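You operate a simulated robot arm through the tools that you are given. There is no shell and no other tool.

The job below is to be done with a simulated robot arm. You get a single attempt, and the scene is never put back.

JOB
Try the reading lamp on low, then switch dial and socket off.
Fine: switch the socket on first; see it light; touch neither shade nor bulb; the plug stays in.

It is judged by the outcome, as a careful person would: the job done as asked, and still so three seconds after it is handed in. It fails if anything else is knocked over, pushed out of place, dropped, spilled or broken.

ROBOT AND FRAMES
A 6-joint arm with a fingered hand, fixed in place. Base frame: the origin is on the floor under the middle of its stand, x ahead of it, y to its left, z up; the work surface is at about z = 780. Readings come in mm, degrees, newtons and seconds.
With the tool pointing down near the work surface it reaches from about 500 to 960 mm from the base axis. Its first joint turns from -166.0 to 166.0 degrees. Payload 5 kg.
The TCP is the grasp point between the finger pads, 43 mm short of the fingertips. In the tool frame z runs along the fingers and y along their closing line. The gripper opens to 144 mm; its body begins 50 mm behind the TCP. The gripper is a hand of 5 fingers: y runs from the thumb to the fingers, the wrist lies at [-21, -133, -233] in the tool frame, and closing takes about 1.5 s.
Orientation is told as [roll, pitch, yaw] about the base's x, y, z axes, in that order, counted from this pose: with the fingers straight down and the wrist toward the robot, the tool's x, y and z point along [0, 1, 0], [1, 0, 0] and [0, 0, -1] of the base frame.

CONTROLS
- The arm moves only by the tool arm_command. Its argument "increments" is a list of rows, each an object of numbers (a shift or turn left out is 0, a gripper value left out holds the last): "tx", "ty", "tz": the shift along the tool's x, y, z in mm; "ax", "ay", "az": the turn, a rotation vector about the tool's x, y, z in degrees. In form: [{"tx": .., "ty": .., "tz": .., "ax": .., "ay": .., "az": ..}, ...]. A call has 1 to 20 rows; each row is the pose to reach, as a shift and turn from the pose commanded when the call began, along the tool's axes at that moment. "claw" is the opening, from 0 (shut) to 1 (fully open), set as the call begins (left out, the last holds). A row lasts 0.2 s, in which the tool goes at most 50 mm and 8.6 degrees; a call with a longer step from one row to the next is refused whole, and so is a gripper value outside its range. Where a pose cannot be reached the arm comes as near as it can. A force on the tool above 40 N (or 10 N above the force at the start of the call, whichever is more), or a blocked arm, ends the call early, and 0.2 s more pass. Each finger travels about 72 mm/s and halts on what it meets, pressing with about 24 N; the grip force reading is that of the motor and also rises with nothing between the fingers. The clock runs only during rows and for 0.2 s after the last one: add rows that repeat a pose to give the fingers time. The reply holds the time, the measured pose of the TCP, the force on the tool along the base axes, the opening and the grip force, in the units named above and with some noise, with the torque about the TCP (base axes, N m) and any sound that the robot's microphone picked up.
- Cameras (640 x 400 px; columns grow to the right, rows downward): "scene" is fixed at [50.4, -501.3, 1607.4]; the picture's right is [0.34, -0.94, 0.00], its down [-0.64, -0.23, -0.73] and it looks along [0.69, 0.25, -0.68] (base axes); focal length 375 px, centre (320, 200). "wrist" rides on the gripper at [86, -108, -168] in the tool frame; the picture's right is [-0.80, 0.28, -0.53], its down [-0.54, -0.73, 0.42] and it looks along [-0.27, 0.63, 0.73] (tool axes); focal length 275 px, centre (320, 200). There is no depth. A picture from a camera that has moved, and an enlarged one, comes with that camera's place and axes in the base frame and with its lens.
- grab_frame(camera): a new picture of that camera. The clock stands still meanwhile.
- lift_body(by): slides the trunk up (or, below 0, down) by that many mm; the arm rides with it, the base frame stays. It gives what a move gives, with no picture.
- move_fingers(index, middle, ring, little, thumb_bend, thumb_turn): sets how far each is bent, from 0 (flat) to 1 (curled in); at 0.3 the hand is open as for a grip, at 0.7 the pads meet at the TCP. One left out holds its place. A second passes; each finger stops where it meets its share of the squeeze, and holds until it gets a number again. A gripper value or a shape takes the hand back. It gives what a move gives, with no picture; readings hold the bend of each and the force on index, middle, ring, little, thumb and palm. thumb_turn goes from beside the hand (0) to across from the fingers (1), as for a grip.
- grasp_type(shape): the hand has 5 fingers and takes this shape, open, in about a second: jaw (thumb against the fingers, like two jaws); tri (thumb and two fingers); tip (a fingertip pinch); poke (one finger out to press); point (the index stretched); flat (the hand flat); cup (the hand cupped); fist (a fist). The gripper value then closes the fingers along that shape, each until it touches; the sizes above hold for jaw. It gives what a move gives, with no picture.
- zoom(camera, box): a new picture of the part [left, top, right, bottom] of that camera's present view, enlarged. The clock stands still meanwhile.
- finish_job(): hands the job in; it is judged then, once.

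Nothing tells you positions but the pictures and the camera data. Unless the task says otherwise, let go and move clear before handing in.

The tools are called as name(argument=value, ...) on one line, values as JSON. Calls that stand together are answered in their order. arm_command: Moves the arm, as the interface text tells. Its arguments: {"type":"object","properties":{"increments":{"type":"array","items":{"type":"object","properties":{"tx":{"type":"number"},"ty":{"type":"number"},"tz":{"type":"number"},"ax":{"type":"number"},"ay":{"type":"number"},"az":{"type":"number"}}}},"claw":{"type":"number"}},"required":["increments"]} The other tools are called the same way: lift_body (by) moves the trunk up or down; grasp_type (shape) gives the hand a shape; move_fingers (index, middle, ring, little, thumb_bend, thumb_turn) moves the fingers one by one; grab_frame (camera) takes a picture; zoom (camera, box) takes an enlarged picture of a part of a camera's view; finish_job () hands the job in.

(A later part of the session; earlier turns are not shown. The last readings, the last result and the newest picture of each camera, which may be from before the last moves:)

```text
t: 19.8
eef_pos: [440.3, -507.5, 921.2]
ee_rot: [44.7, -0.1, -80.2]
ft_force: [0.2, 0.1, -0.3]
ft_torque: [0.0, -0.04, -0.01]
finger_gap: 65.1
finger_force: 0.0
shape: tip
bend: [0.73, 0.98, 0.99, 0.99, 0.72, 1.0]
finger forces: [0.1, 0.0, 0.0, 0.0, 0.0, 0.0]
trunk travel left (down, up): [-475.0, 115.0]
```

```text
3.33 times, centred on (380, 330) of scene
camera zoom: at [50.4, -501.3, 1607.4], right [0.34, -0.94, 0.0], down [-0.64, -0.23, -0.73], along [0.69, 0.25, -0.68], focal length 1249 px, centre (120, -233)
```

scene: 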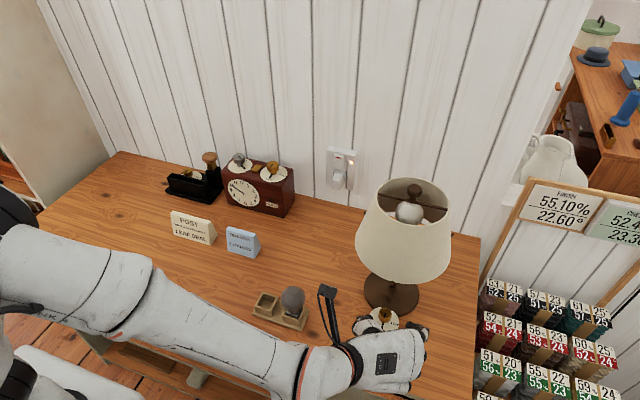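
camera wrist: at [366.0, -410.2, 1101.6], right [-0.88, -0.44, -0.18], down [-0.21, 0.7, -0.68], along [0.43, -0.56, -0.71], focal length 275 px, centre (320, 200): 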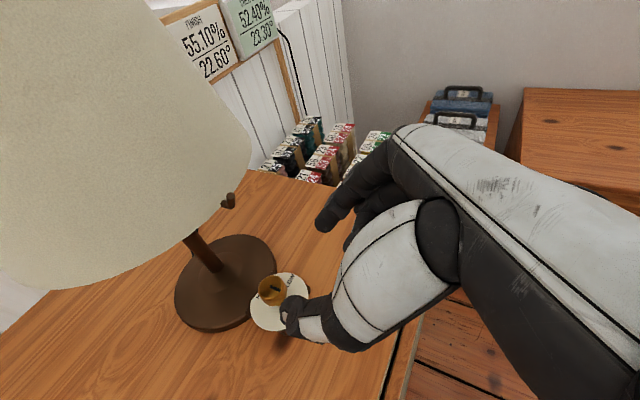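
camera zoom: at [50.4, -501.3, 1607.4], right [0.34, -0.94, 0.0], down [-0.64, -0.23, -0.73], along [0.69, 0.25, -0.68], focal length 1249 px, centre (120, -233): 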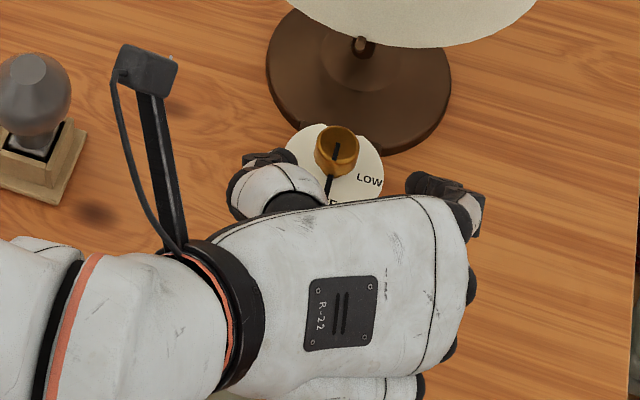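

The hand is well placed. The pinch line is about tool x=7, the thumb tip reaches 42 mm past the TCP, and nothing nearby is disturbed. I'll slide in along the finger direction, stopping short to check alignment.

arm_command(increments=[{"tx": -7, "ty": -2.5, "tz": 25}, {"tx": -14.4, "ty": -5.1, "tz": 50}, {"tx": -14.4, "ty": -5.1, "tz": 75}])

zoom(camera="wrist", box=[230, 190, 390, 350])

zoom(camera="scene", box=[310, 250, 450, 370])

```text
t: 20.6
eef_pos: [482.8, -494.2, 858.9]
ee_rot: [44.9, 0.0, -80.2]
ft_force: [0.1, 0.2, -0.1]
ft_torque: [-0.03, 0.01, -0.04]
finger_gap: 65.0
finger_force: 0.1
shape: tip
bend: [0.73, 0.98, 0.99, 0.99, 0.72, 1.0]
finger forces: [0.1, 0.0, 0.0, 0.0, 0.1, 0.0]
trunk travel left (down, up): [-475.0, 115.0]
```

```text
2.50 times, centred on (310, 270) of wrist
camera zoom: at [408.3, -397.7, 1038.6], right [-0.88, -0.44, -0.18], down [-0.21, 0.7, -0.68], along [0.43, -0.56, -0.71], focal length 688 px, centre (345, 25)
```

zoom: 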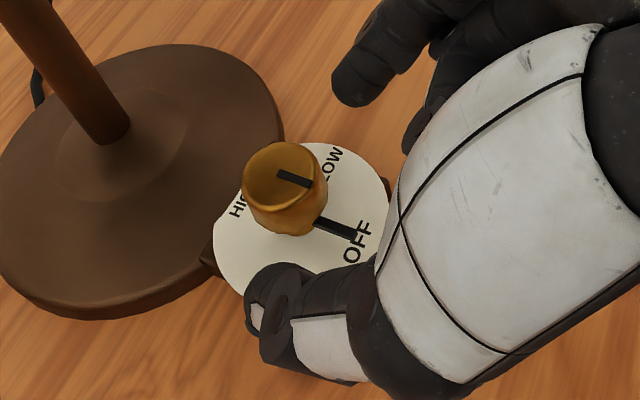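

```text
3.33 times, centred on (380, 310) of scene
camera zoom: at [50.4, -501.3, 1607.4], right [0.34, -0.94, 0.0], down [-0.64, -0.23, -0.73], along [0.69, 0.25, -0.68], focal length 1249 px, centre (120, -167)
```

zoom: 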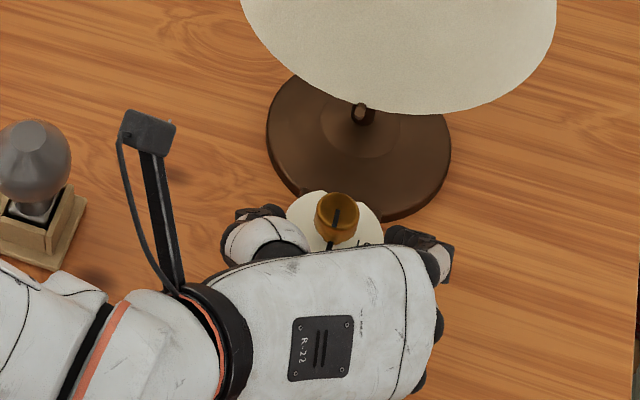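

arm_command(increments=[{"tx": -1, "ty": 0.6, "tz": 12}, {"tx": -1, "ty": 0.6, "tz": 24}, {"tx": -1, "ty": 0.6, "tz": 34}])

zoom(camera="wrist", box=[230, 190, 390, 350])

zoom(camera="scene", box=[330, 260, 430, 350])

```text
t: 21.4
eef_pos: [506.4, -492.2, 833.7]
ee_rot: [44.7, 0.0, -80.2]
ft_force: [-0.4, 0.0, 0.0]
ft_torque: [0.0, 0.02, -0.02]
finger_gap: 65.1
finger_force: 0.2
shape: tip
bend: [0.73, 0.98, 0.99, 0.99, 0.72, 1.0]
finger forces: [0.0, 0.0, 0.0, 0.1, 0.0, 0.1]
trunk travel left (down, up): [-475.0, 115.0]
```

```text
2.50 times, centred on (310, 270) of wrist
camera zoom: at [431.5, -394.8, 1014.1], right [-0.88, -0.44, -0.18], down [-0.21, 0.7, -0.68], along [0.43, -0.56, -0.71], focal length 688 px, centre (345, 25)
```

zoom: 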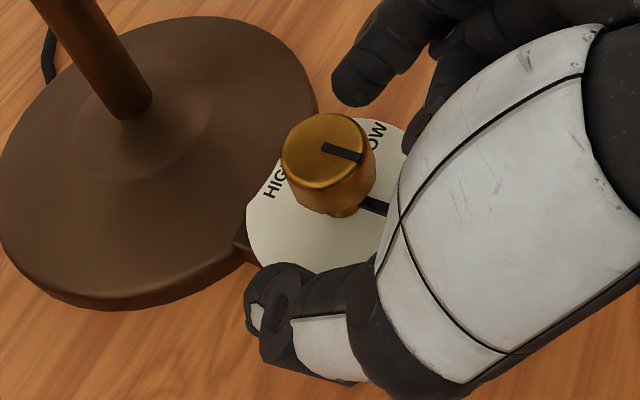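

```text
4.44 times, centred on (380, 305) of scene
camera zoom: at [50.4, -501.3, 1607.4], right [0.34, -0.94, 0.0], down [-0.64, -0.23, -0.73], along [0.69, 0.25, -0.68], focal length 1666 px, centre (53, -267)
```

zoom: 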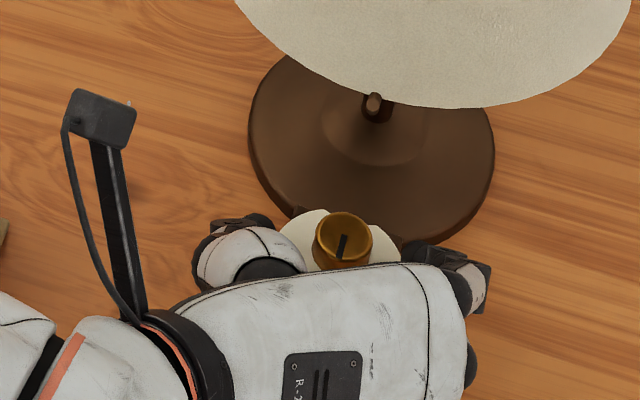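

The knob sits between thumb and index with the fingers clear of the disc and shade. I'll close gently on it now.

arm_command(increments=[{"tx": 0}, {"tx": 0}, {"tx": 0}, {"tx": 0}, {"tx": 0}], claw=0.12)

zoom(camera="wrist", box=[230, 190, 390, 350])

zoom(camera="scene", box=[330, 260, 430, 350])

```text
t: 22.6
eef_pos: [506.4, -492.0, 834.4]
ee_rot: [44.9, 0.0, -80.1]
ft_force: [1.1, -1.5, -0.9]
ft_torque: [-0.02, -0.02, -0.05]
finger_gap: 22.8
finger_force: 24.3
shape: tip
bend: [0.72, 1.0, 1.0, 1.0, 0.74, 1.0]
finger forces: [22.7, 0.1, 0.1, 0.1, 21.1, 0.0]
trunk travel left (down, up): [-475.0, 115.0]
```

```text
2.50 times, centred on (310, 270) of wrist
camera zoom: at [431.6, -394.8, 1014.3], right [-0.88, -0.44, -0.18], down [-0.21, 0.7, -0.68], along [0.43, -0.56, -0.71], focal length 688 px, centre (345, 25)
```

zoom: 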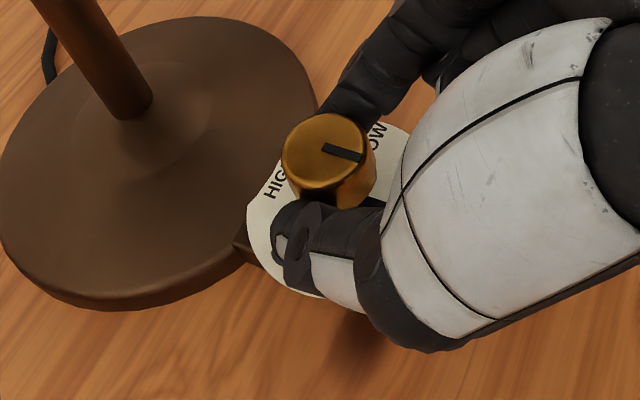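

```text
4.44 times, centred on (380, 305) of scene
camera zoom: at [50.4, -501.3, 1607.4], right [0.34, -0.94, 0.0], down [-0.64, -0.23, -0.73], along [0.69, 0.25, -0.68], focal length 1666 px, centre (53, -267)
```

zoom: 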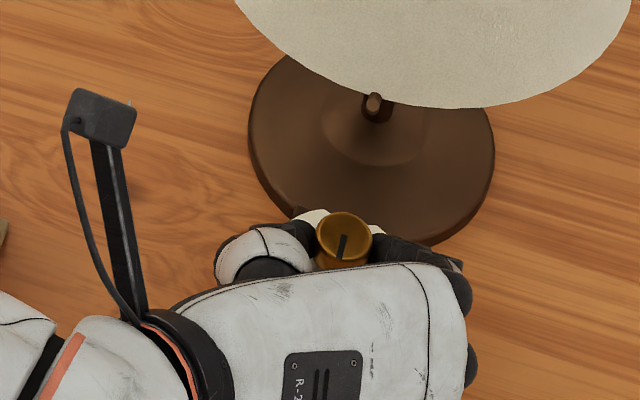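

I have a firm grip on the knob, about 22 N on both thumb and index. I'll turn counter-clockwise about the knob's vertical axis, beginning with 15° and checking the forces.

arm_command(increments=[{"tx": 0.2, "ty": 1.59, "tz": 0.2, "ax": 3.54, "az": -3.54}, {"tx": 0.49, "ty": 3.14, "tz": 0.49, "ax": 7.07, "az": -7.07}, {"tx": 0.88, "ty": 4.65, "tz": 0.88, "ax": 10.6, "az": -10.6}])

zoom(camera="wrist", box=[230, 190, 390, 350])

zoom(camera="scene", box=[330, 260, 430, 350])

```text
t: 23.4
eef_pos: [507.2, -496.4, 834.2]
ee_rot: [44.8, 0.1, -65.1]
ft_force: [0.5, 0.5, -2.8]
ft_torque: [-0.03, 0.01, -0.02]
finger_gap: 22.4
finger_force: 24.3
shape: tip
bend: [0.72, 1.0, 1.0, 1.0, 0.74, 1.0]
finger forces: [23.2, 0.0, 0.0, 0.0, 23.1, 0.1]
trunk travel left (down, up): [-475.0, 115.0]
```

```text
2.50 times, centred on (310, 270) of wrist
camera zoom: at [410.2, -422.8, 1014.4], right [-0.73, -0.65, -0.18], down [-0.38, 0.62, -0.68], along [0.56, -0.43, -0.71], focal length 688 px, centre (345, 25)
```

zoom: 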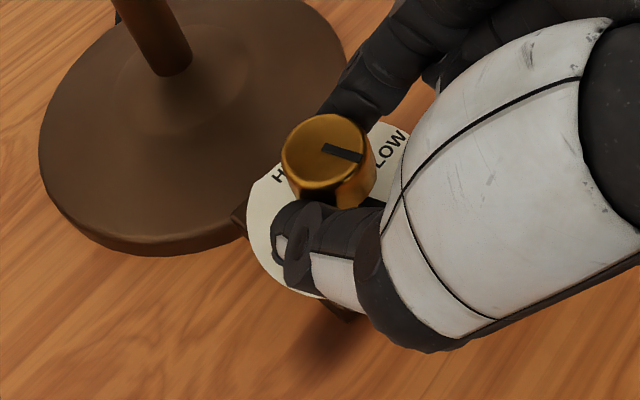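

```text
4.44 times, centred on (380, 305) of scene
camera zoom: at [50.4, -501.3, 1607.4], right [0.34, -0.94, 0.0], down [-0.64, -0.23, -0.73], along [0.69, 0.25, -0.68], focal length 1666 px, centre (53, -267)
```

zoom: 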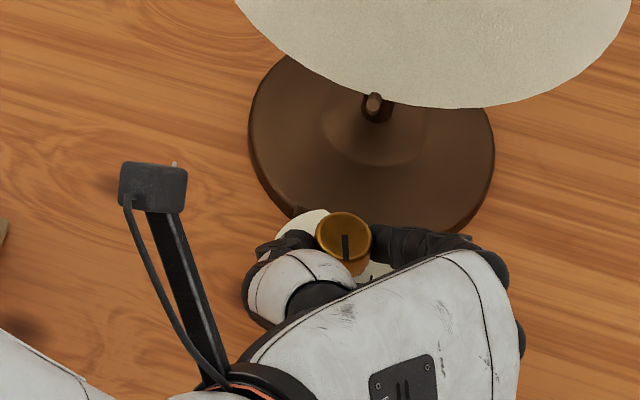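

The knob turns cleanly with the hand and the lamp base is staying put. I'll continue another 37.5°.

arm_command(increments=[{"tx": 0.33, "ty": 2.37, "tz": 0.33, "ax": 5.3, "az": -5.3}, {"tx": 0.88, "ty": 4.65, "tz": 0.88, "ax": 10.6, "az": -10.6}, {"tx": 1.63, "ty": 6.82, "tz": 1.63, "ax": 15.9, "az": -15.9}, {"tx": 2.58, "ty": 8.83, "tz": 2.58, "ax": 21.2, "az": -21.2}, {"tx": 3.71, "ty": 10.64, "tz": 3.71, "ax": 26.5, "az": -26.5}])

grab_frame(camera="wrist")

grab_frame(camera="scene")

```text
t: 24.6
eef_pos: [515.4, -504.8, 834.1]
ee_rot: [44.9, 0.1, -27.6]
ft_force: [-2.6, -9.5, 1.7]
ft_torque: [-0.12, 0.11, -0.08]
finger_gap: 22.8
finger_force: 24.0
shape: tip
bend: [0.72, 1.0, 1.0, 1.0, 0.74, 1.0]
finger forces: [25.2, 0.0, 0.0, 0.0, 22.9, 0.1]
trunk travel left (down, up): [-475.0, 115.0]
```

```text
taken
camera wrist: at [393.2, -505.6, 1014.6], right [-0.19, -0.97, -0.18], down [-0.68, 0.26, -0.68], along [0.71, 0.0, -0.71], focal length 275 px, centre (320, 200)
```

wrist: 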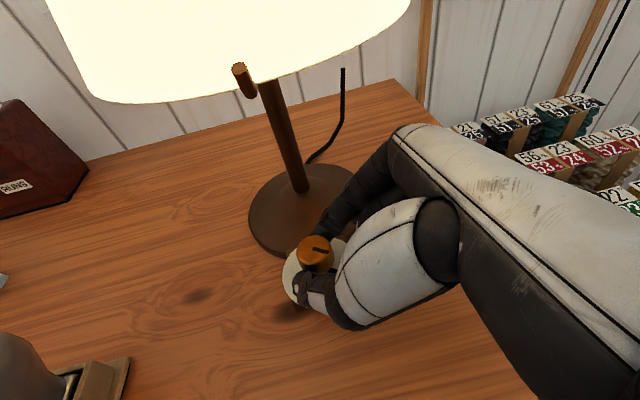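

```text
taken
```

scene: 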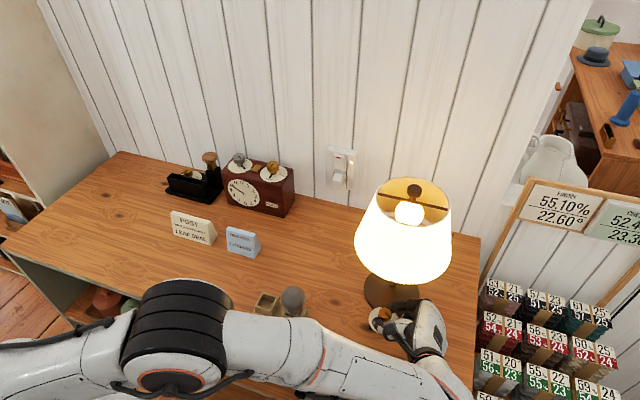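

The lamp has come on, so the dial is past halfway to LOW. A sideways force of about 9 N shows the true axis is nearer (526.5, -488), so I'll correct for that while finishing the turn to the LOW mark.

arm_command(increments=[{"tx": -1.5, "ty": 3.7, "tz": -1.5, "ax": 5.3, "az": -5.3}, {"tx": -1.1, "ty": 6.3, "tz": -1.1, "ax": 10.6, "az": -10.6}, {"tx": -0.5, "ty": 8.9, "tz": -0.5, "ax": 15.9, "az": -15.9}])

grab_frame(camera="wrist")

grab_frame(camera="scene")

```text
t: 25.4
eef_pos: [523.8, -508.8, 833.8]
ee_rot: [45.0, 0.2, -5.2]
ft_force: [-2.0, -3.4, -1.1]
ft_torque: [-0.14, 0.08, 0.01]
finger_gap: 23.4
finger_force: 23.9
shape: tip
bend: [0.72, 1.0, 1.0, 1.0, 0.74, 1.0]
finger forces: [23.3, 0.0, 0.0, 0.0, 24.4, 0.1]
trunk travel left (down, up): [-475.0, 115.0]
```

```text
taken
camera wrist: at [411.0, -556.2, 1014.3], right [0.2, -0.96, -0.18], down [-0.73, -0.02, -0.68], along [0.65, 0.27, -0.71], focal length 275 px, centre (320, 200)
```

wrist: 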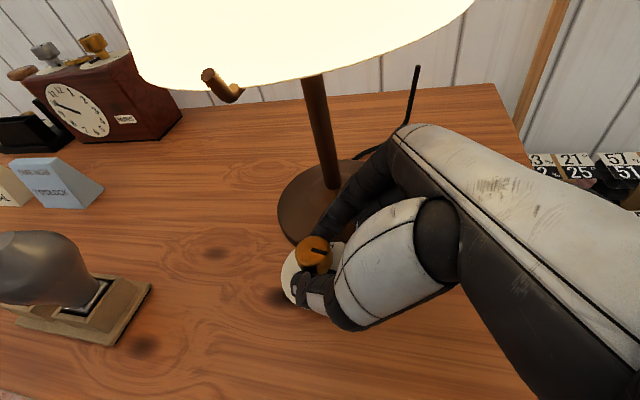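

```text
taken
```

scene: 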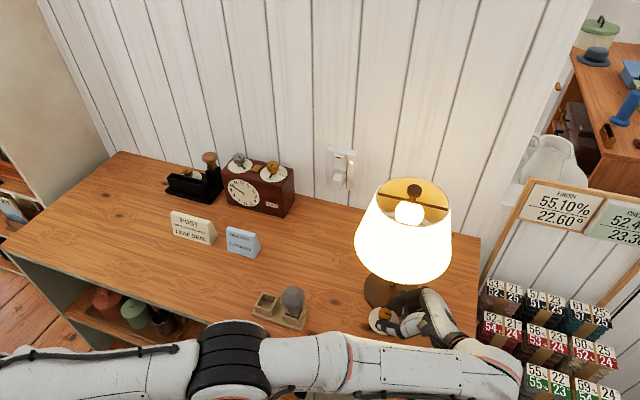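

arm_command(increments=[{"tx": 0.2, "ty": 2.7, "tz": 0.2, "ax": 5.3, "az": -5.3}, {"tx": 0.6, "ty": 5.3, "tz": 0.6, "ax": 10.6, "az": -10.6}])

zoom(camera="wrist", box=[230, 190, 390, 350])

zoom(camera="scene", box=[320, 170, 500, 350])

zoom(camera="scene", box=[300, 130, 380, 210])

zoom(camera="scene", box=[350, 290, 450, 350])

```text
t: 26.0
eef_pos: [511.4, -474.7, 838.3]
ee_rot: [44.8, -0.1, 9.8]
ft_force: [-0.1, -1.8, 18.3]
ft_torque: [-0.33, -0.57, -0.07]
finger_gap: 20.2
finger_force: 24.6
shape: tip
bend: [0.73, 1.0, 1.0, 1.0, 0.79, 1.0]
finger forces: [0.0, 17.9, 0.0, 0.0, 0.0, 0.0]
out of reach, approached as far as the arm can: row 1, 2
trunk travel left (down, up): [-475.0, 115.0]
```

```text
2.50 times, centred on (310, 270) of wrist
camera zoom: at [412.7, -549.3, 1017.1], right [0.44, -0.88, -0.18], down [-0.7, -0.21, -0.68], along [0.56, 0.43, -0.71], focal length 688 px, centre (345, 25)
```

zoom: 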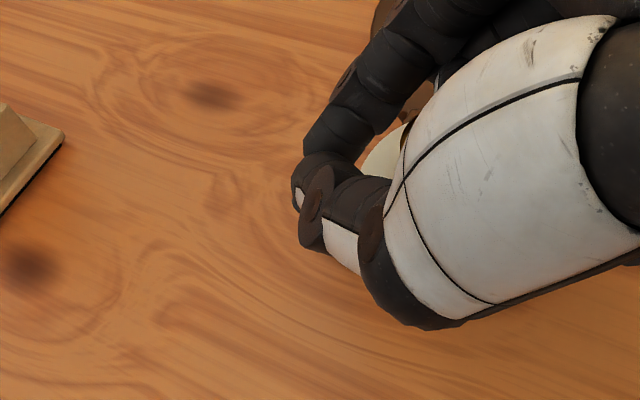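

```text
2.22 times, centred on (410, 260) of scene
camera zoom: at [50.4, -501.3, 1607.4], right [0.34, -0.94, 0.0], down [-0.64, -0.23, -0.73], along [0.69, 0.25, -0.68], focal length 833 px, centre (120, 67)
```

zoom: 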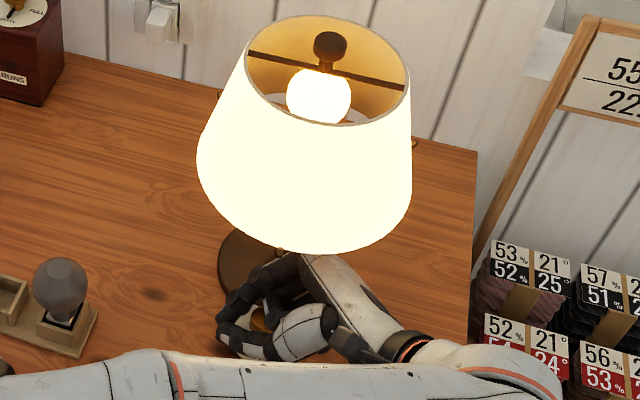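

```text
5.00 times, centred on (340, 170) of scene
camera zoom: at [50.4, -501.3, 1607.4], right [0.34, -0.94, 0.0], down [-0.64, -0.23, -0.73], along [0.69, 0.25, -0.68], focal length 1874 px, centre (220, 350)
```

zoom: 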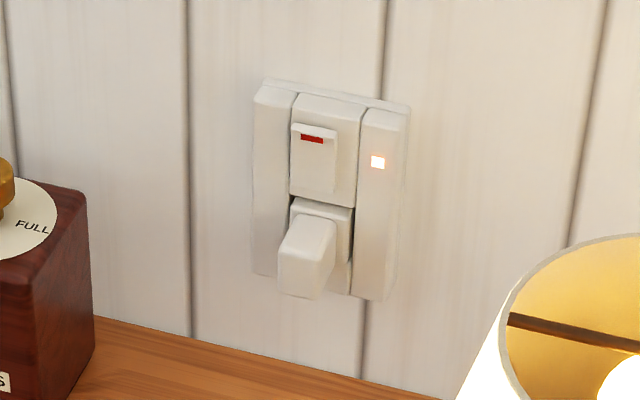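

```text
6.40 times, centred on (400, 320) of scene
camera zoom: at [50.4, -501.3, 1607.4], right [0.34, -0.94, 0.0], down [-0.64, -0.23, -0.73], along [0.69, 0.25, -0.68], focal length 2398 px, centre (-192, -568)
```

zoom: 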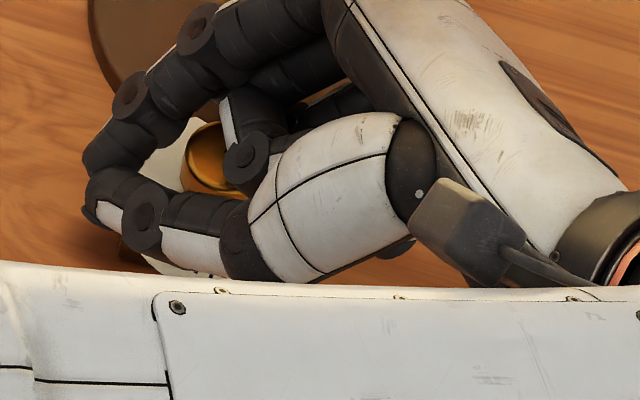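

The last 15° was out of reach and the hand slid forward off the knob. The curled middle finger is now resting on the knob, the lamp is still lit and the lamp has not shifted. I'll look carefully before opening and backing off.

grab_frame(camera="wrist")

grab_frame(camera="scene")

```text
taken
camera wrist: at [412.7, -549.3, 1017.1], right [0.44, -0.88, -0.18], down [-0.7, -0.21, -0.68], along [0.56, 0.43, -0.71], focal length 275 px, centre (320, 200)
```

wrist: 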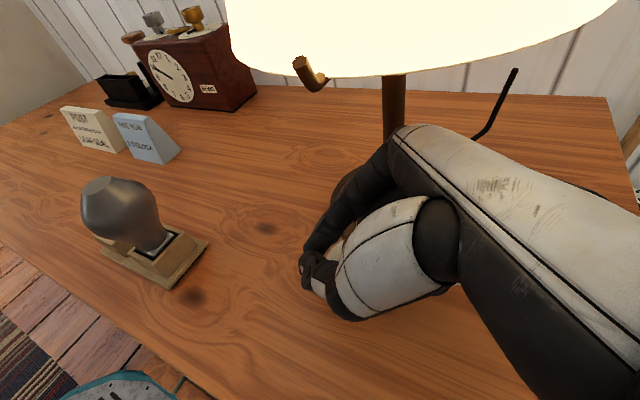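

```text
taken
```

scene: 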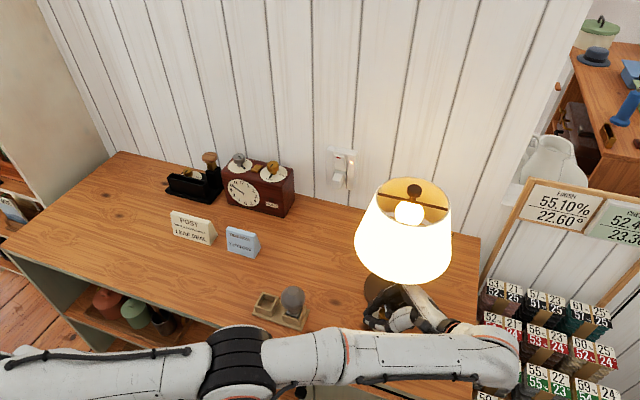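

arm_command(increments=[{"tx": 0}, {"tx": 0}, {"tx": 0}, {"tx": 2.8, "tz": -2.8}, {"tx": 5.7, "tz": -5.7}, {"tx": 8.5, "tz": -8.5}], claw=0.5)

zoom(camera="wrist", box=[230, 160, 430, 350])

zoom(camera="scene", box=[340, 260, 460, 350])

```text
t: 27.4
eef_pos: [509.0, -473.5, 841.9]
ee_rot: [45.1, 0.4, 9.9]
ft_force: [0.6, 0.5, 0.3]
ft_torque: [0.02, 0.03, -0.04]
finger_gap: 71.2
finger_force: 0.0
shape: tip
bend: [0.73, 0.98, 0.99, 0.99, 0.7, 1.0]
finger forces: [0.0, 0.1, 0.0, 0.0, 0.0, 0.0]
trunk travel left (down, up): [-475.0, 115.0]
```

```text
2.11 times, centred on (330, 255) of wrist
camera zoom: at [413.3, -548.2, 1022.5], right [0.44, -0.88, -0.19], down [-0.7, -0.21, -0.68], along [0.56, 0.43, -0.71], focal length 580 px, centre (299, 84)
```

zoom: 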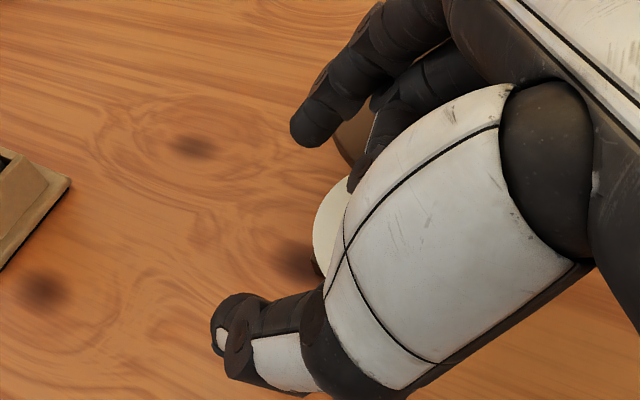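

```text
4.44 times, centred on (400, 305) of scene
camera zoom: at [50.4, -501.3, 1607.4], right [0.34, -0.94, 0.0], down [-0.64, -0.23, -0.73], along [0.69, 0.25, -0.68], focal length 1666 px, centre (-36, -267)
```

zoom: 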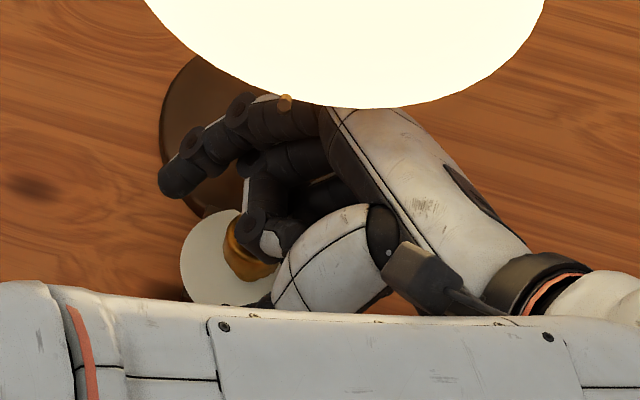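

The hand is free of the knob now, with no forces. I'll reverse back to the last reachable pose around the knob, keeping the fingers open, then swing clear.

arm_command(increments=[{"tx": -7.2, "ty": 2.2, "tz": -6.4, "ax": -2.6, "az": 2.6}, {"tx": -14.3, "ty": 4.5, "tz": -12.9, "ax": -5.3, "az": 5.3}, {"tx": -21.5, "ty": 6.8, "tz": -19.4, "ax": -7.9, "az": 7.9}, {"tx": -28.6, "ty": 9, "tz": -25.8, "ax": -10.6, "az": 10.6}])

zoom(camera="wrist", box=[230, 160, 430, 350])

zoom(camera="scene", box=[340, 260, 460, 350])

```text
t: 28.4
eef_pos: [526.3, -509.8, 843.6]
ee_rot: [44.8, 0.3, -5.3]
ft_force: [-0.8, 0.0, 0.2]
ft_torque: [-0.01, 0.0, -0.03]
finger_gap: 71.5
finger_force: 0.1
shape: tip
bend: [0.73, 0.98, 0.99, 0.99, 0.7, 1.0]
finger forces: [0.0, 0.0, 0.0, 0.0, 0.1, 0.0]
trunk travel left (down, up): [-475.0, 115.0]
```

```text
2.11 times, centred on (330, 255) of wrist
camera zoom: at [412.4, -557.1, 1023.6], right [0.2, -0.96, -0.19], down [-0.73, -0.02, -0.68], along [0.65, 0.27, -0.71], focal length 580 px, centre (299, 84)
```

zoom: 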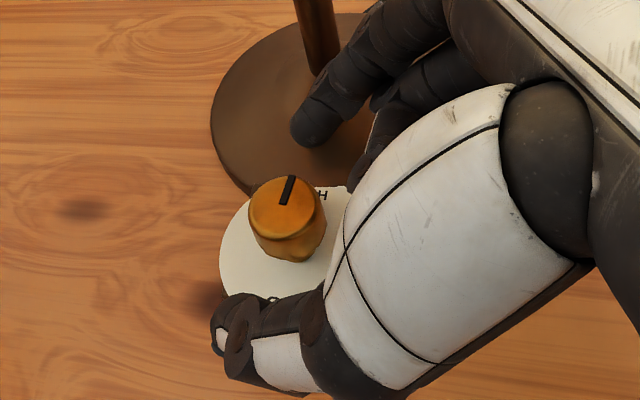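

```text
4.44 times, centred on (400, 305) of scene
camera zoom: at [50.4, -501.3, 1607.4], right [0.34, -0.94, 0.0], down [-0.64, -0.23, -0.73], along [0.69, 0.25, -0.68], focal length 1666 px, centre (-36, -267)
```

zoom: 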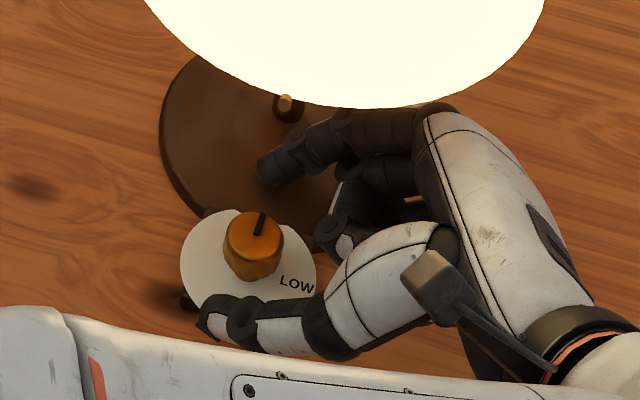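

The pointer mark now faces HIGH: the slip carried the dial past LOW. I'll bring it back clockwise, HIGH to LOW, confirm it there, and go on to OFF. First I'll settle around the knob at a comfortably reachable heading.

arm_command(increments=[{"tx": -3, "ty": -1.8, "tz": 3.8, "ax": -1.8, "az": 1.8}, {"tx": -5.9, "ty": -3.5, "tz": 7.7, "ax": -3.5, "az": 3.5}])

zoom(camera="wrist", box=[230, 160, 430, 350])

zoom(camera="scene", box=[340, 260, 460, 350])

```text
t: 29.0
eef_pos: [521.5, -508.0, 835.4]
ee_rot: [45.0, 0.0, -10.2]
ft_force: [-0.1, 0.0, 3.4]
ft_torque: [0.02, -0.2, -0.01]
finger_gap: 71.3
finger_force: 0.0
shape: tip
bend: [0.73, 0.98, 0.99, 0.99, 0.7, 1.0]
finger forces: [3.6, 0.0, 0.0, 0.0, 0.0, 0.1]
trunk travel left (down, up): [-475.0, 115.0]
```

```text
2.11 times, centred on (330, 255) of wrist
camera zoom: at [405.1, -545.4, 1014.7], right [0.11, -0.98, -0.18], down [-0.73, 0.04, -0.68], along [0.67, 0.21, -0.71], focal length 580 px, centre (299, 84)
```

zoom: 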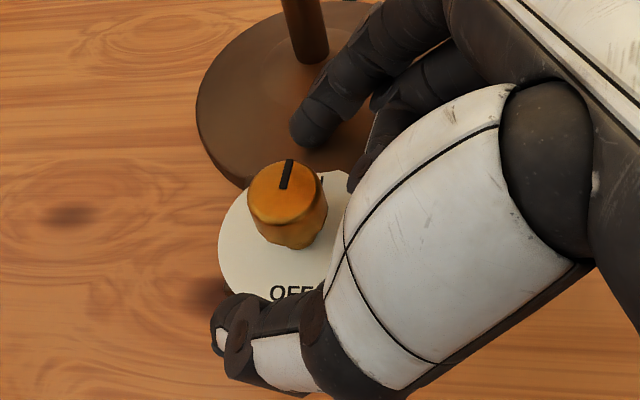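

```text
4.44 times, centred on (400, 305) of scene
camera zoom: at [50.4, -501.3, 1607.4], right [0.34, -0.94, 0.0], down [-0.64, -0.23, -0.73], along [0.69, 0.25, -0.68], focal length 1666 px, centre (-36, -267)
```

zoom: 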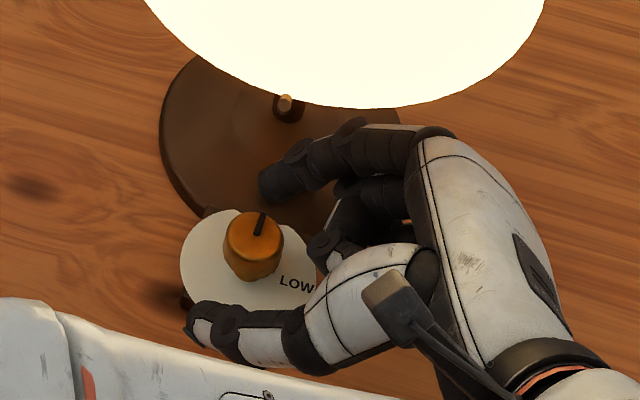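

The index tip is brushing the lamp base at 3 N. I'll lift a few millimetres, bring the fingers closer together so the index comes in off the base, and then grip.

arm_command(increments=[{"tx": 2.8, "tz": -2.8}, {"tx": 4.9, "tz": -4.9}])

arm_command(increments=[{"tx": 0}, {"tx": 0}, {"tx": 0}], claw=0.34)

zoom(camera="wrist", box=[230, 160, 430, 350])

```text
t: 29.6
eef_pos: [523.2, -510.1, 840.0]
ee_rot: [45.1, 0.1, -10.1]
ft_force: [0.3, 0.1, -0.3]
ft_torque: [0.01, 0.0, 0.04]
finger_gap: 71.6
finger_force: 0.2
shape: tip
bend: [0.73, 0.98, 0.99, 0.99, 0.7, 1.0]
finger forces: [0.1, 0.0, 0.0, 0.0, 0.0, 0.1]
trunk travel left (down, up): [-475.0, 115.0]
```

```text
t: 30.4
eef_pos: [522.6, -508.4, 840.3]
ee_rot: [45.0, 0.1, -10.1]
ft_force: [0.4, 1.1, 0.0]
ft_torque: [0.02, -0.03, -0.01]
finger_gap: 50.1
finger_force: 0.0
shape: tip
bend: [0.73, 0.98, 0.99, 0.99, 0.73, 1.0]
finger forces: [0.0, 0.1, 0.0, 0.0, 0.1, 0.1]
trunk travel left (down, up): [-475.0, 115.0]
```

```text
2.11 times, centred on (330, 255) of wrist
camera zoom: at [405.6, -546.1, 1020.6], right [0.11, -0.98, -0.19], down [-0.73, 0.04, -0.68], along [0.67, 0.21, -0.71], focal length 580 px, centre (299, 84)
```

zoom: 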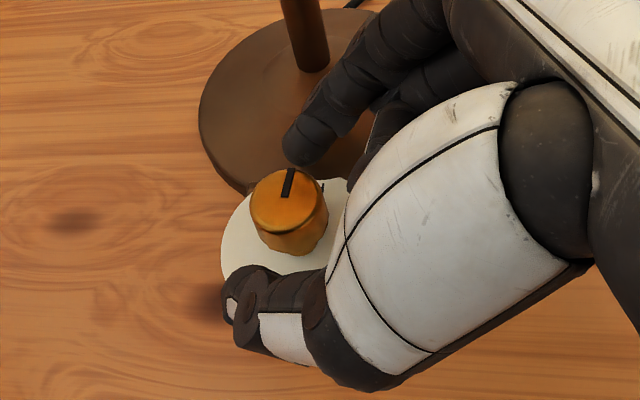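

arm_command(increments=[{"tx": -1.4, "tz": 1.4}, {"tx": -2.8, "tz": 2.8}])

arm_command(increments=[{"tx": 0}, {"tx": 0}, {"tx": 0}, {"tx": 0}], claw=0.12)

zoom(camera="wrist", box=[230, 160, 430, 350])

```text
t: 31.0
eef_pos: [522.0, -508.5, 836.2]
ee_rot: [45.0, 0.1, -10.1]
ft_force: [-0.2, 0.2, -0.9]
ft_torque: [-0.02, 0.02, -0.01]
finger_gap: 49.7
finger_force: 0.0
shape: tip
bend: [0.73, 0.98, 0.99, 0.99, 0.73, 1.0]
finger forces: [0.0, 0.1, 0.0, 0.1, 0.1, 0.0]
trunk travel left (down, up): [-475.0, 115.0]
```

```text
t: 32.0
eef_pos: [521.8, -509.0, 836.7]
ee_rot: [45.0, 0.1, -10.2]
ft_force: [0.1, 1.1, -0.5]
ft_torque: [0.01, -0.02, 0.01]
finger_gap: 22.2
finger_force: 24.7
shape: tip
bend: [0.72, 1.0, 1.0, 1.0, 0.74, 1.0]
finger forces: [22.1, 0.0, 0.1, 0.0, 21.6, 0.0]
trunk travel left (down, up): [-475.0, 115.0]
```

```text
2.11 times, centred on (330, 255) of wrist
camera zoom: at [405.3, -546.5, 1016.6], right [0.11, -0.98, -0.19], down [-0.73, 0.04, -0.68], along [0.67, 0.21, -0.71], focal length 580 px, centre (299, 84)
```

zoom: 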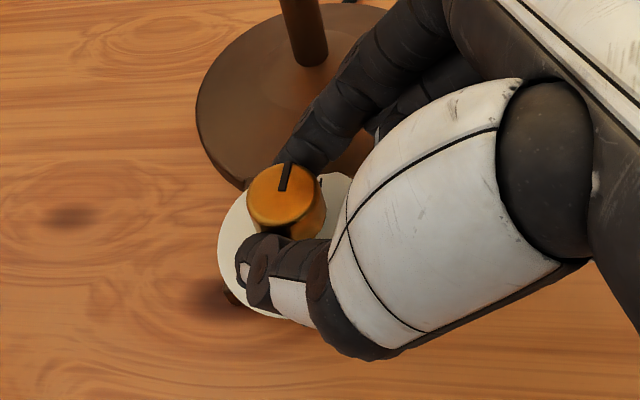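

Good grip again. I'll rotate clockwise 37.5° about the corrected axis, then check.

arm_command(increments=[{"tx": 0.2, "ty": -2.8, "tz": 0.2, "ax": -5.3, "az": 5.3}, {"tx": 0.7, "ty": -5.5, "tz": 0.7, "ax": -10.6, "az": 10.6}, {"tx": 1.4, "ty": -8.2, "tz": 1.4, "ax": -15.9, "az": 15.9}, {"tx": 2.4, "ty": -10.6, "tz": 2.4, "ax": -21.2, "az": 21.2}, {"tx": 3.5, "ty": -12.9, "tz": 3.5, "ax": -26.5, "az": 26.5}])

zoom(camera="wrist", box=[230, 160, 430, 350])

zoom(camera="scene", box=[340, 260, 460, 350])

```text
t: 33.2
eef_pos: [510.0, -501.6, 836.4]
ee_rot: [45.0, 0.1, -47.7]
ft_force: [7.3, 1.4, 1.2]
ft_torque: [0.02, -0.24, -0.03]
finger_gap: 22.1
finger_force: 24.1
shape: tip
bend: [0.72, 1.0, 1.0, 1.0, 0.74, 1.0]
finger forces: [25.7, 0.0, 0.0, 0.1, 22.0, 0.0]
trunk travel left (down, up): [-475.0, 115.0]
```

```text
2.11 times, centred on (330, 255) of wrist
camera zoom: at [394.9, -460.3, 1016.5], right [-0.51, -0.84, -0.19], down [-0.55, 0.48, -0.68], along [0.66, -0.24, -0.71], focal length 580 px, centre (299, 84)
```

zoom: 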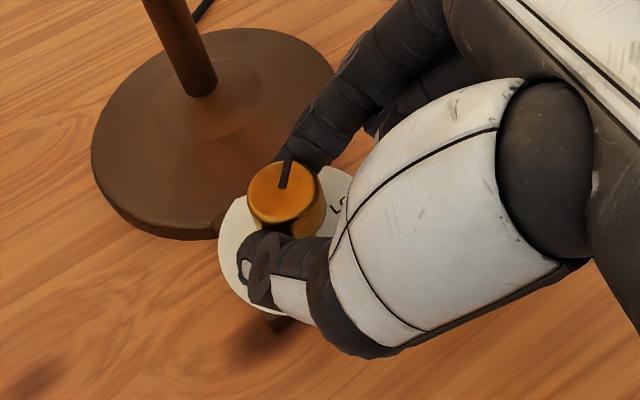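

```text
4.44 times, centred on (400, 305) of scene
camera zoom: at [50.4, -501.3, 1607.4], right [0.34, -0.94, 0.0], down [-0.64, -0.23, -0.73], along [0.69, 0.25, -0.68], focal length 1666 px, centre (-36, -267)
```

zoom: 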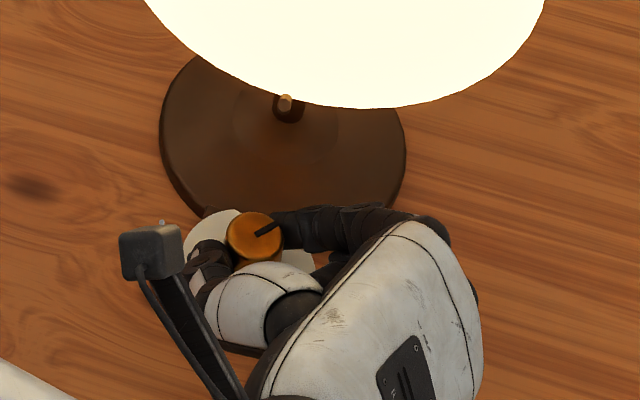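

Turning well with only a small side force. I'll continue clockwise to about 67° total, nudging the axis slightly to relieve it.

arm_command(increments=[{"tx": 1.3, "ty": -2.3, "tz": 1.3, "ax": -5.3, "az": 5.3}, {"tx": 1.9, "ty": -4.8, "tz": 1.9, "ax": -10.6, "az": 10.6}, {"tx": 2.7, "ty": -7.2, "tz": 2.7, "ax": -15.9, "az": 15.9}, {"tx": 3.8, "ty": -9.5, "tz": 3.8, "ax": -21.2, "az": 21.2}])

zoom(camera="wrist", box=[230, 160, 430, 350])

zoom(camera="scene", box=[340, 260, 460, 350])

grab_frame(camera="scene")

```text
t: 34.2
eef_pos: [506.0, -490.8, 836.4]
ee_rot: [44.9, 0.0, -77.7]
ft_force: [2.5, -4.0, 3.7]
ft_torque: [-0.12, -0.15, -0.1]
finger_gap: 22.9
finger_force: 23.5
shape: tip
bend: [0.72, 1.0, 1.0, 1.0, 0.75, 1.0]
finger forces: [27.2, 0.0, 0.1, 0.1, 21.3, 0.0]
trunk travel left (down, up): [-475.0, 115.0]
```

```text
2.11 times, centred on (330, 255) of wrist
camera zoom: at [427.9, -396.6, 1016.3], right [-0.86, -0.48, -0.18], down [-0.24, 0.69, -0.68], along [0.45, -0.54, -0.71], focal length 580 px, centre (299, 84)
```

zoom: 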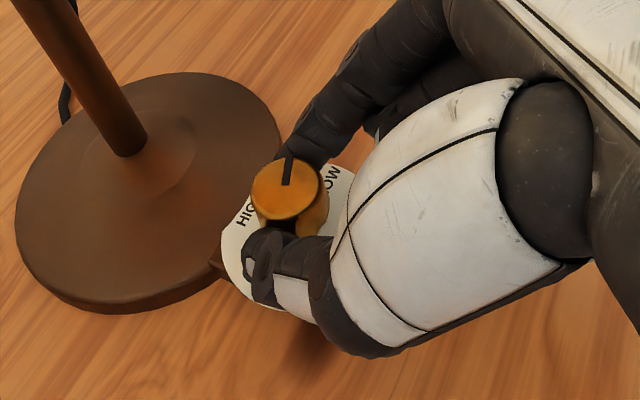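

```text
4.44 times, centred on (400, 305) of scene
camera zoom: at [50.4, -501.3, 1607.4], right [0.34, -0.94, 0.0], down [-0.64, -0.23, -0.73], along [0.69, 0.25, -0.68], focal length 1666 px, centre (-36, -267)
```

zoom: 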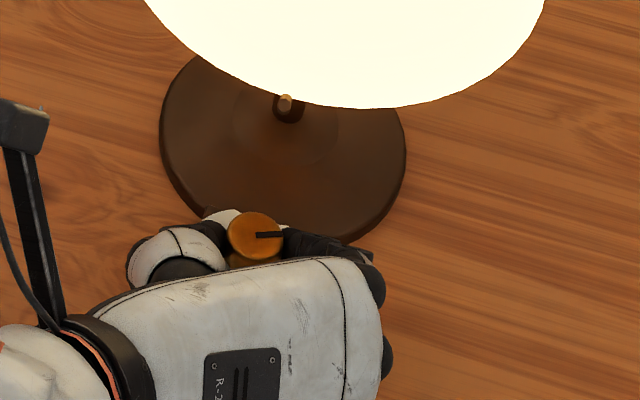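

```text
taken
```

scene: 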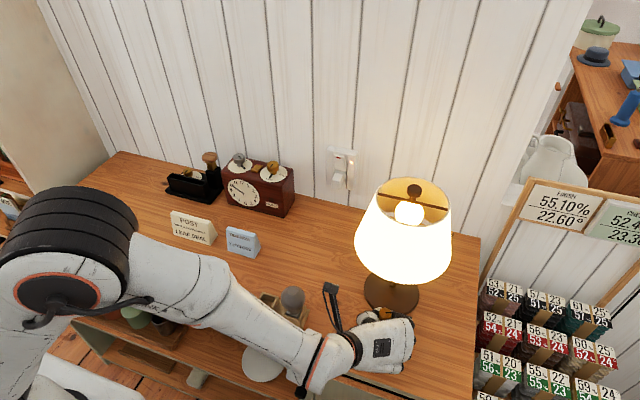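

The mark is now about 20° short of LOW on the HIGH side, well within the LOW zone, and the lamp is lit. I'll release and see whether the dial settles on LOW.

arm_command(increments=[{"tx": 0}, {"tx": 0}, {"tx": 0}, {"tx": 3.5, "tz": -3.5}], claw=0.38)

zoom(camera="wrist", box=[230, 160, 430, 350])

zoom(camera="scene", box=[360, 280, 420, 340])

```text
t: 35.2
eef_pos: [507.3, -490.1, 841.0]
ee_rot: [44.9, 0.0, -77.6]
ft_force: [1.0, -0.4, -1.0]
ft_torque: [0.0, 0.0, 0.0]
finger_gap: 54.6
finger_force: 0.0
shape: tip
bend: [0.73, 0.98, 0.99, 0.99, 0.73, 1.0]
finger forces: [0.0, 0.0, 0.1, 0.0, 0.1, 0.0]
trunk travel left (down, up): [-475.0, 115.0]
```

```text
2.11 times, centred on (330, 255) of wrist
camera zoom: at [427.8, -396.6, 1021.4], right [-0.86, -0.48, -0.18], down [-0.24, 0.69, -0.68], along [0.45, -0.54, -0.71], focal length 580 px, centre (299, 84)
```

zoom: 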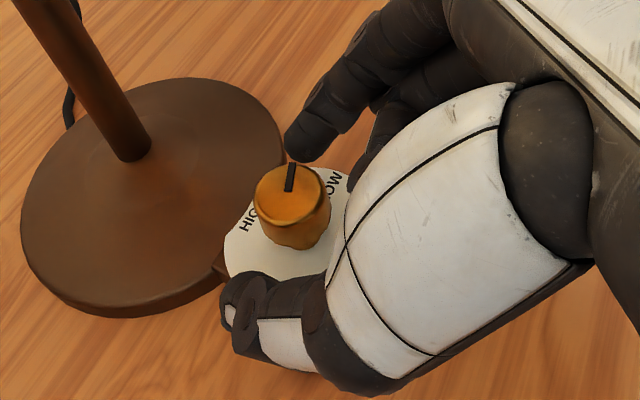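

```text
6.67 times, centred on (390, 310) of scene
camera zoom: at [50.4, -501.3, 1607.4], right [0.34, -0.94, 0.0], down [-0.64, -0.23, -0.73], along [0.69, 0.25, -0.68], focal length 2498 px, centre (-147, -533)
```

zoom: 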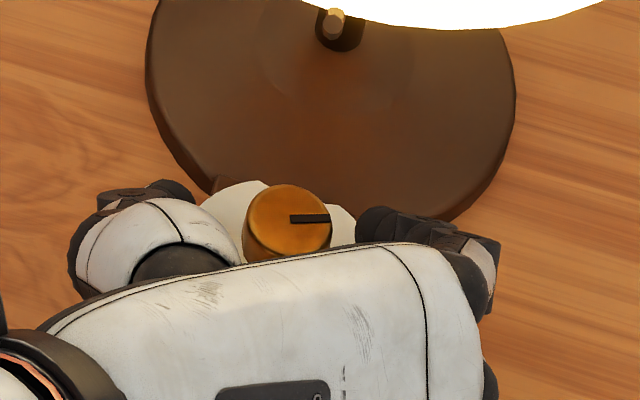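

The dial holds its angle without snapping, about 20° from the LOW mark. I'll swing the open hand back around the knob for a fresh grip, then set it precisely to LOW.

arm_command(increments=[{"tx": 1.2, "ty": 7.5, "tz": -1.6, "ax": 5.3, "az": -5.3}, {"tx": 1.6, "ty": 10.1, "tz": -1.2, "ax": 10.6, "az": -10.6}, {"tx": 2.3, "ty": 12.7, "tz": -0.5, "ax": 15.9, "az": -15.9}, {"tx": 3.1, "ty": 15.1, "tz": 0.3, "ax": 21.2, "az": -21.2}, {"tx": 4.1, "ty": 17.3, "tz": 1.3, "ax": 26.5, "az": -26.5}, {"tx": 5.4, "ty": 19.4, "tz": 2.6, "ax": 31.8, "az": -31.8}, {"tx": 6.8, "ty": 21.1, "tz": 4.0, "ax": 37.1, "az": -37.1}, {"tx": 8.4, "ty": 22.6, "tz": 5.6, "ax": 42.4, "az": -42.4}])

zoom(camera="wrist", box=[230, 160, 430, 350])

zoom(camera="scene", box=[350, 270, 430, 340])

```text
t: 37.0
eef_pos: [521.4, -511.3, 842.6]
ee_rot: [45.1, 0.2, -17.5]
ft_force: [0.4, 0.4, 0.6]
ft_torque: [-0.05, 0.03, -0.01]
finger_gap: 54.4
finger_force: 0.1
shape: tip
bend: [0.73, 0.98, 0.99, 0.99, 0.73, 1.0]
finger forces: [0.0, 0.1, 0.1, 0.0, 0.0, 0.0]
trunk travel left (down, up): [-475.0, 115.0]
```

```text
2.11 times, centred on (330, 255) of wrist
camera zoom: at [401.8, -532.7, 1022.8], right [-0.01, -0.98, -0.19], down [-0.72, 0.14, -0.68], along [0.69, 0.12, -0.71], focal length 580 px, centre (299, 84)
```

zoom: 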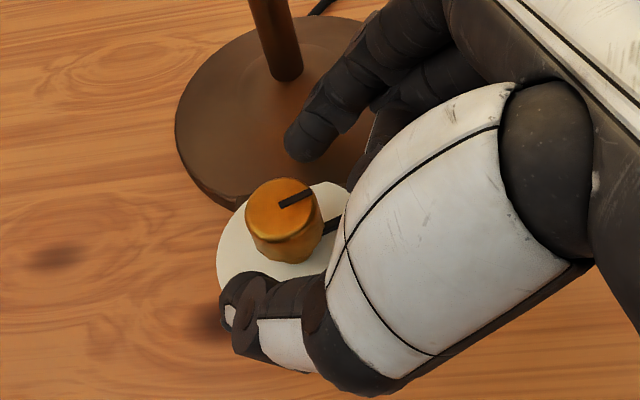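

```text
5.71 times, centred on (390, 305) of scene
camera zoom: at [50.4, -501.3, 1607.4], right [0.34, -0.94, 0.0], down [-0.64, -0.23, -0.73], along [0.69, 0.25, -0.68], focal length 2142 px, centre (-80, -400)
```

zoom: 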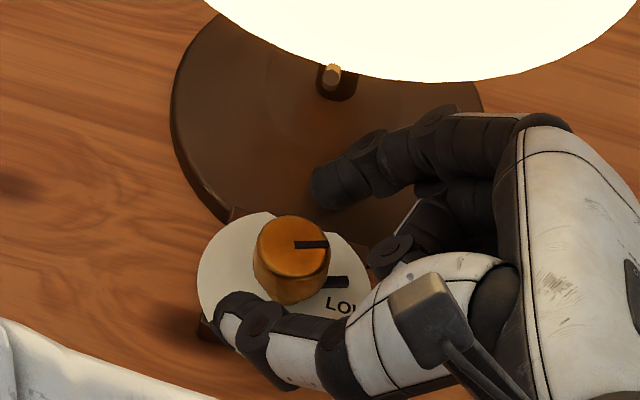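

arm_command(increments=[{"tx": -2.3, "tz": 2.3}, {"tx": -4.7, "tz": 4.7}])

arm_command(increments=[{"tx": 0}, {"tx": 0}, {"tx": 0}, {"tx": 0}], claw=0.12)

```text
t: 37.6
eef_pos: [522.3, -510.6, 836.0]
ee_rot: [44.9, 0.1, -17.6]
ft_force: [-0.6, -0.9, -0.1]
ft_torque: [0.02, 0.02, 0.0]
finger_gap: 54.3
finger_force: 0.0
shape: tip
bend: [0.73, 0.98, 0.99, 0.99, 0.73, 1.0]
finger forces: [0.0, 0.1, 0.1, 0.1, 0.0, 0.0]
trunk travel left (down, up): [-475.0, 115.0]
```

```text
t: 38.6
eef_pos: [522.7, -511.6, 835.7]
ee_rot: [44.9, 0.0, -17.6]
ft_force: [-3.9, 0.9, -0.5]
ft_torque: [0.0, 0.15, 0.09]
finger_gap: 20.6
finger_force: 23.8
shape: tip
bend: [0.72, 1.0, 1.0, 1.0, 0.73, 1.0]
finger forces: [20.3, 0.0, 0.0, 0.0, 24.8, 0.0]
trunk travel left (down, up): [-475.0, 115.0]
```

arm_command(increments=[{"tx": 0, "ty": -2.5, "tz": 0, "ax": -4.7, "az": 4.7}, {"tx": 0.2, "ty": -5.0, "tz": 0.2, "ax": -9.4, "az": 9.4}, {"tx": 0.6, "ty": -7.5, "tz": 0.6, "ax": -14.1, "az": 14.1}])

zoom(camera="scene", box=[350, 270, 430, 340])

zoom(camera="wrist", box=[230, 160, 430, 350])

grab_frame(camera="scene")

```text
t: 39.4
eef_pos: [514.8, -508.6, 836.0]
ee_rot: [44.9, 0.1, -37.6]
ft_force: [-1.6, 1.8, 1.0]
ft_torque: [0.1, 0.07, 0.05]
finger_gap: 20.5
finger_force: 24.5
shape: tip
bend: [0.72, 1.0, 1.0, 1.0, 0.73, 1.0]
finger forces: [23.2, 0.1, 0.0, 0.0, 25.7, 0.0]
trunk travel left (down, up): [-475.0, 115.0]
```

```text
5.71 times, centred on (390, 305) of scene
camera zoom: at [50.4, -501.3, 1607.4], right [0.34, -0.94, 0.0], down [-0.64, -0.23, -0.73], along [0.69, 0.25, -0.68], focal length 2142 px, centre (-80, -400)
```

zoom: 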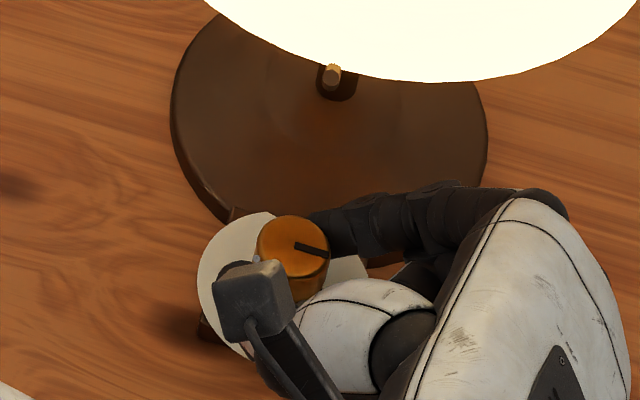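

```text
2.11 times, centred on (330, 255) of wrist
camera zoom: at [394.4, -487.1, 1016.1], right [-0.35, -0.92, -0.18], down [-0.63, 0.38, -0.68], along [0.7, -0.12, -0.71], focal length 580 px, centre (299, 84)
```

zoom: 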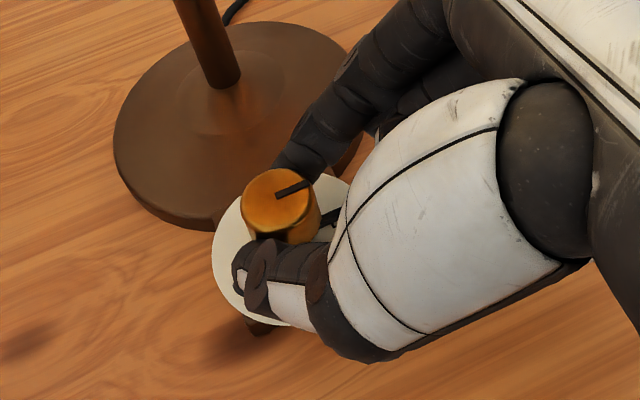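

```text
taken
```

scene: 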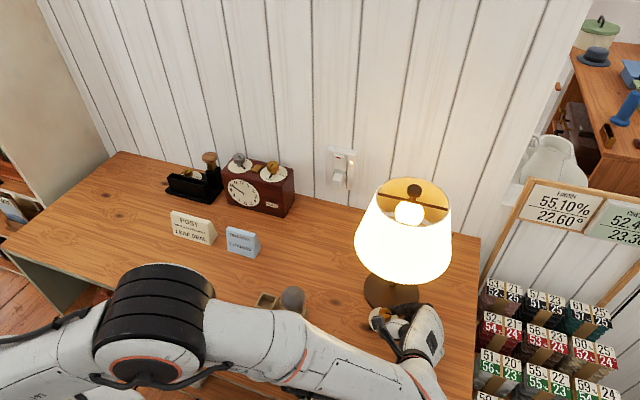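

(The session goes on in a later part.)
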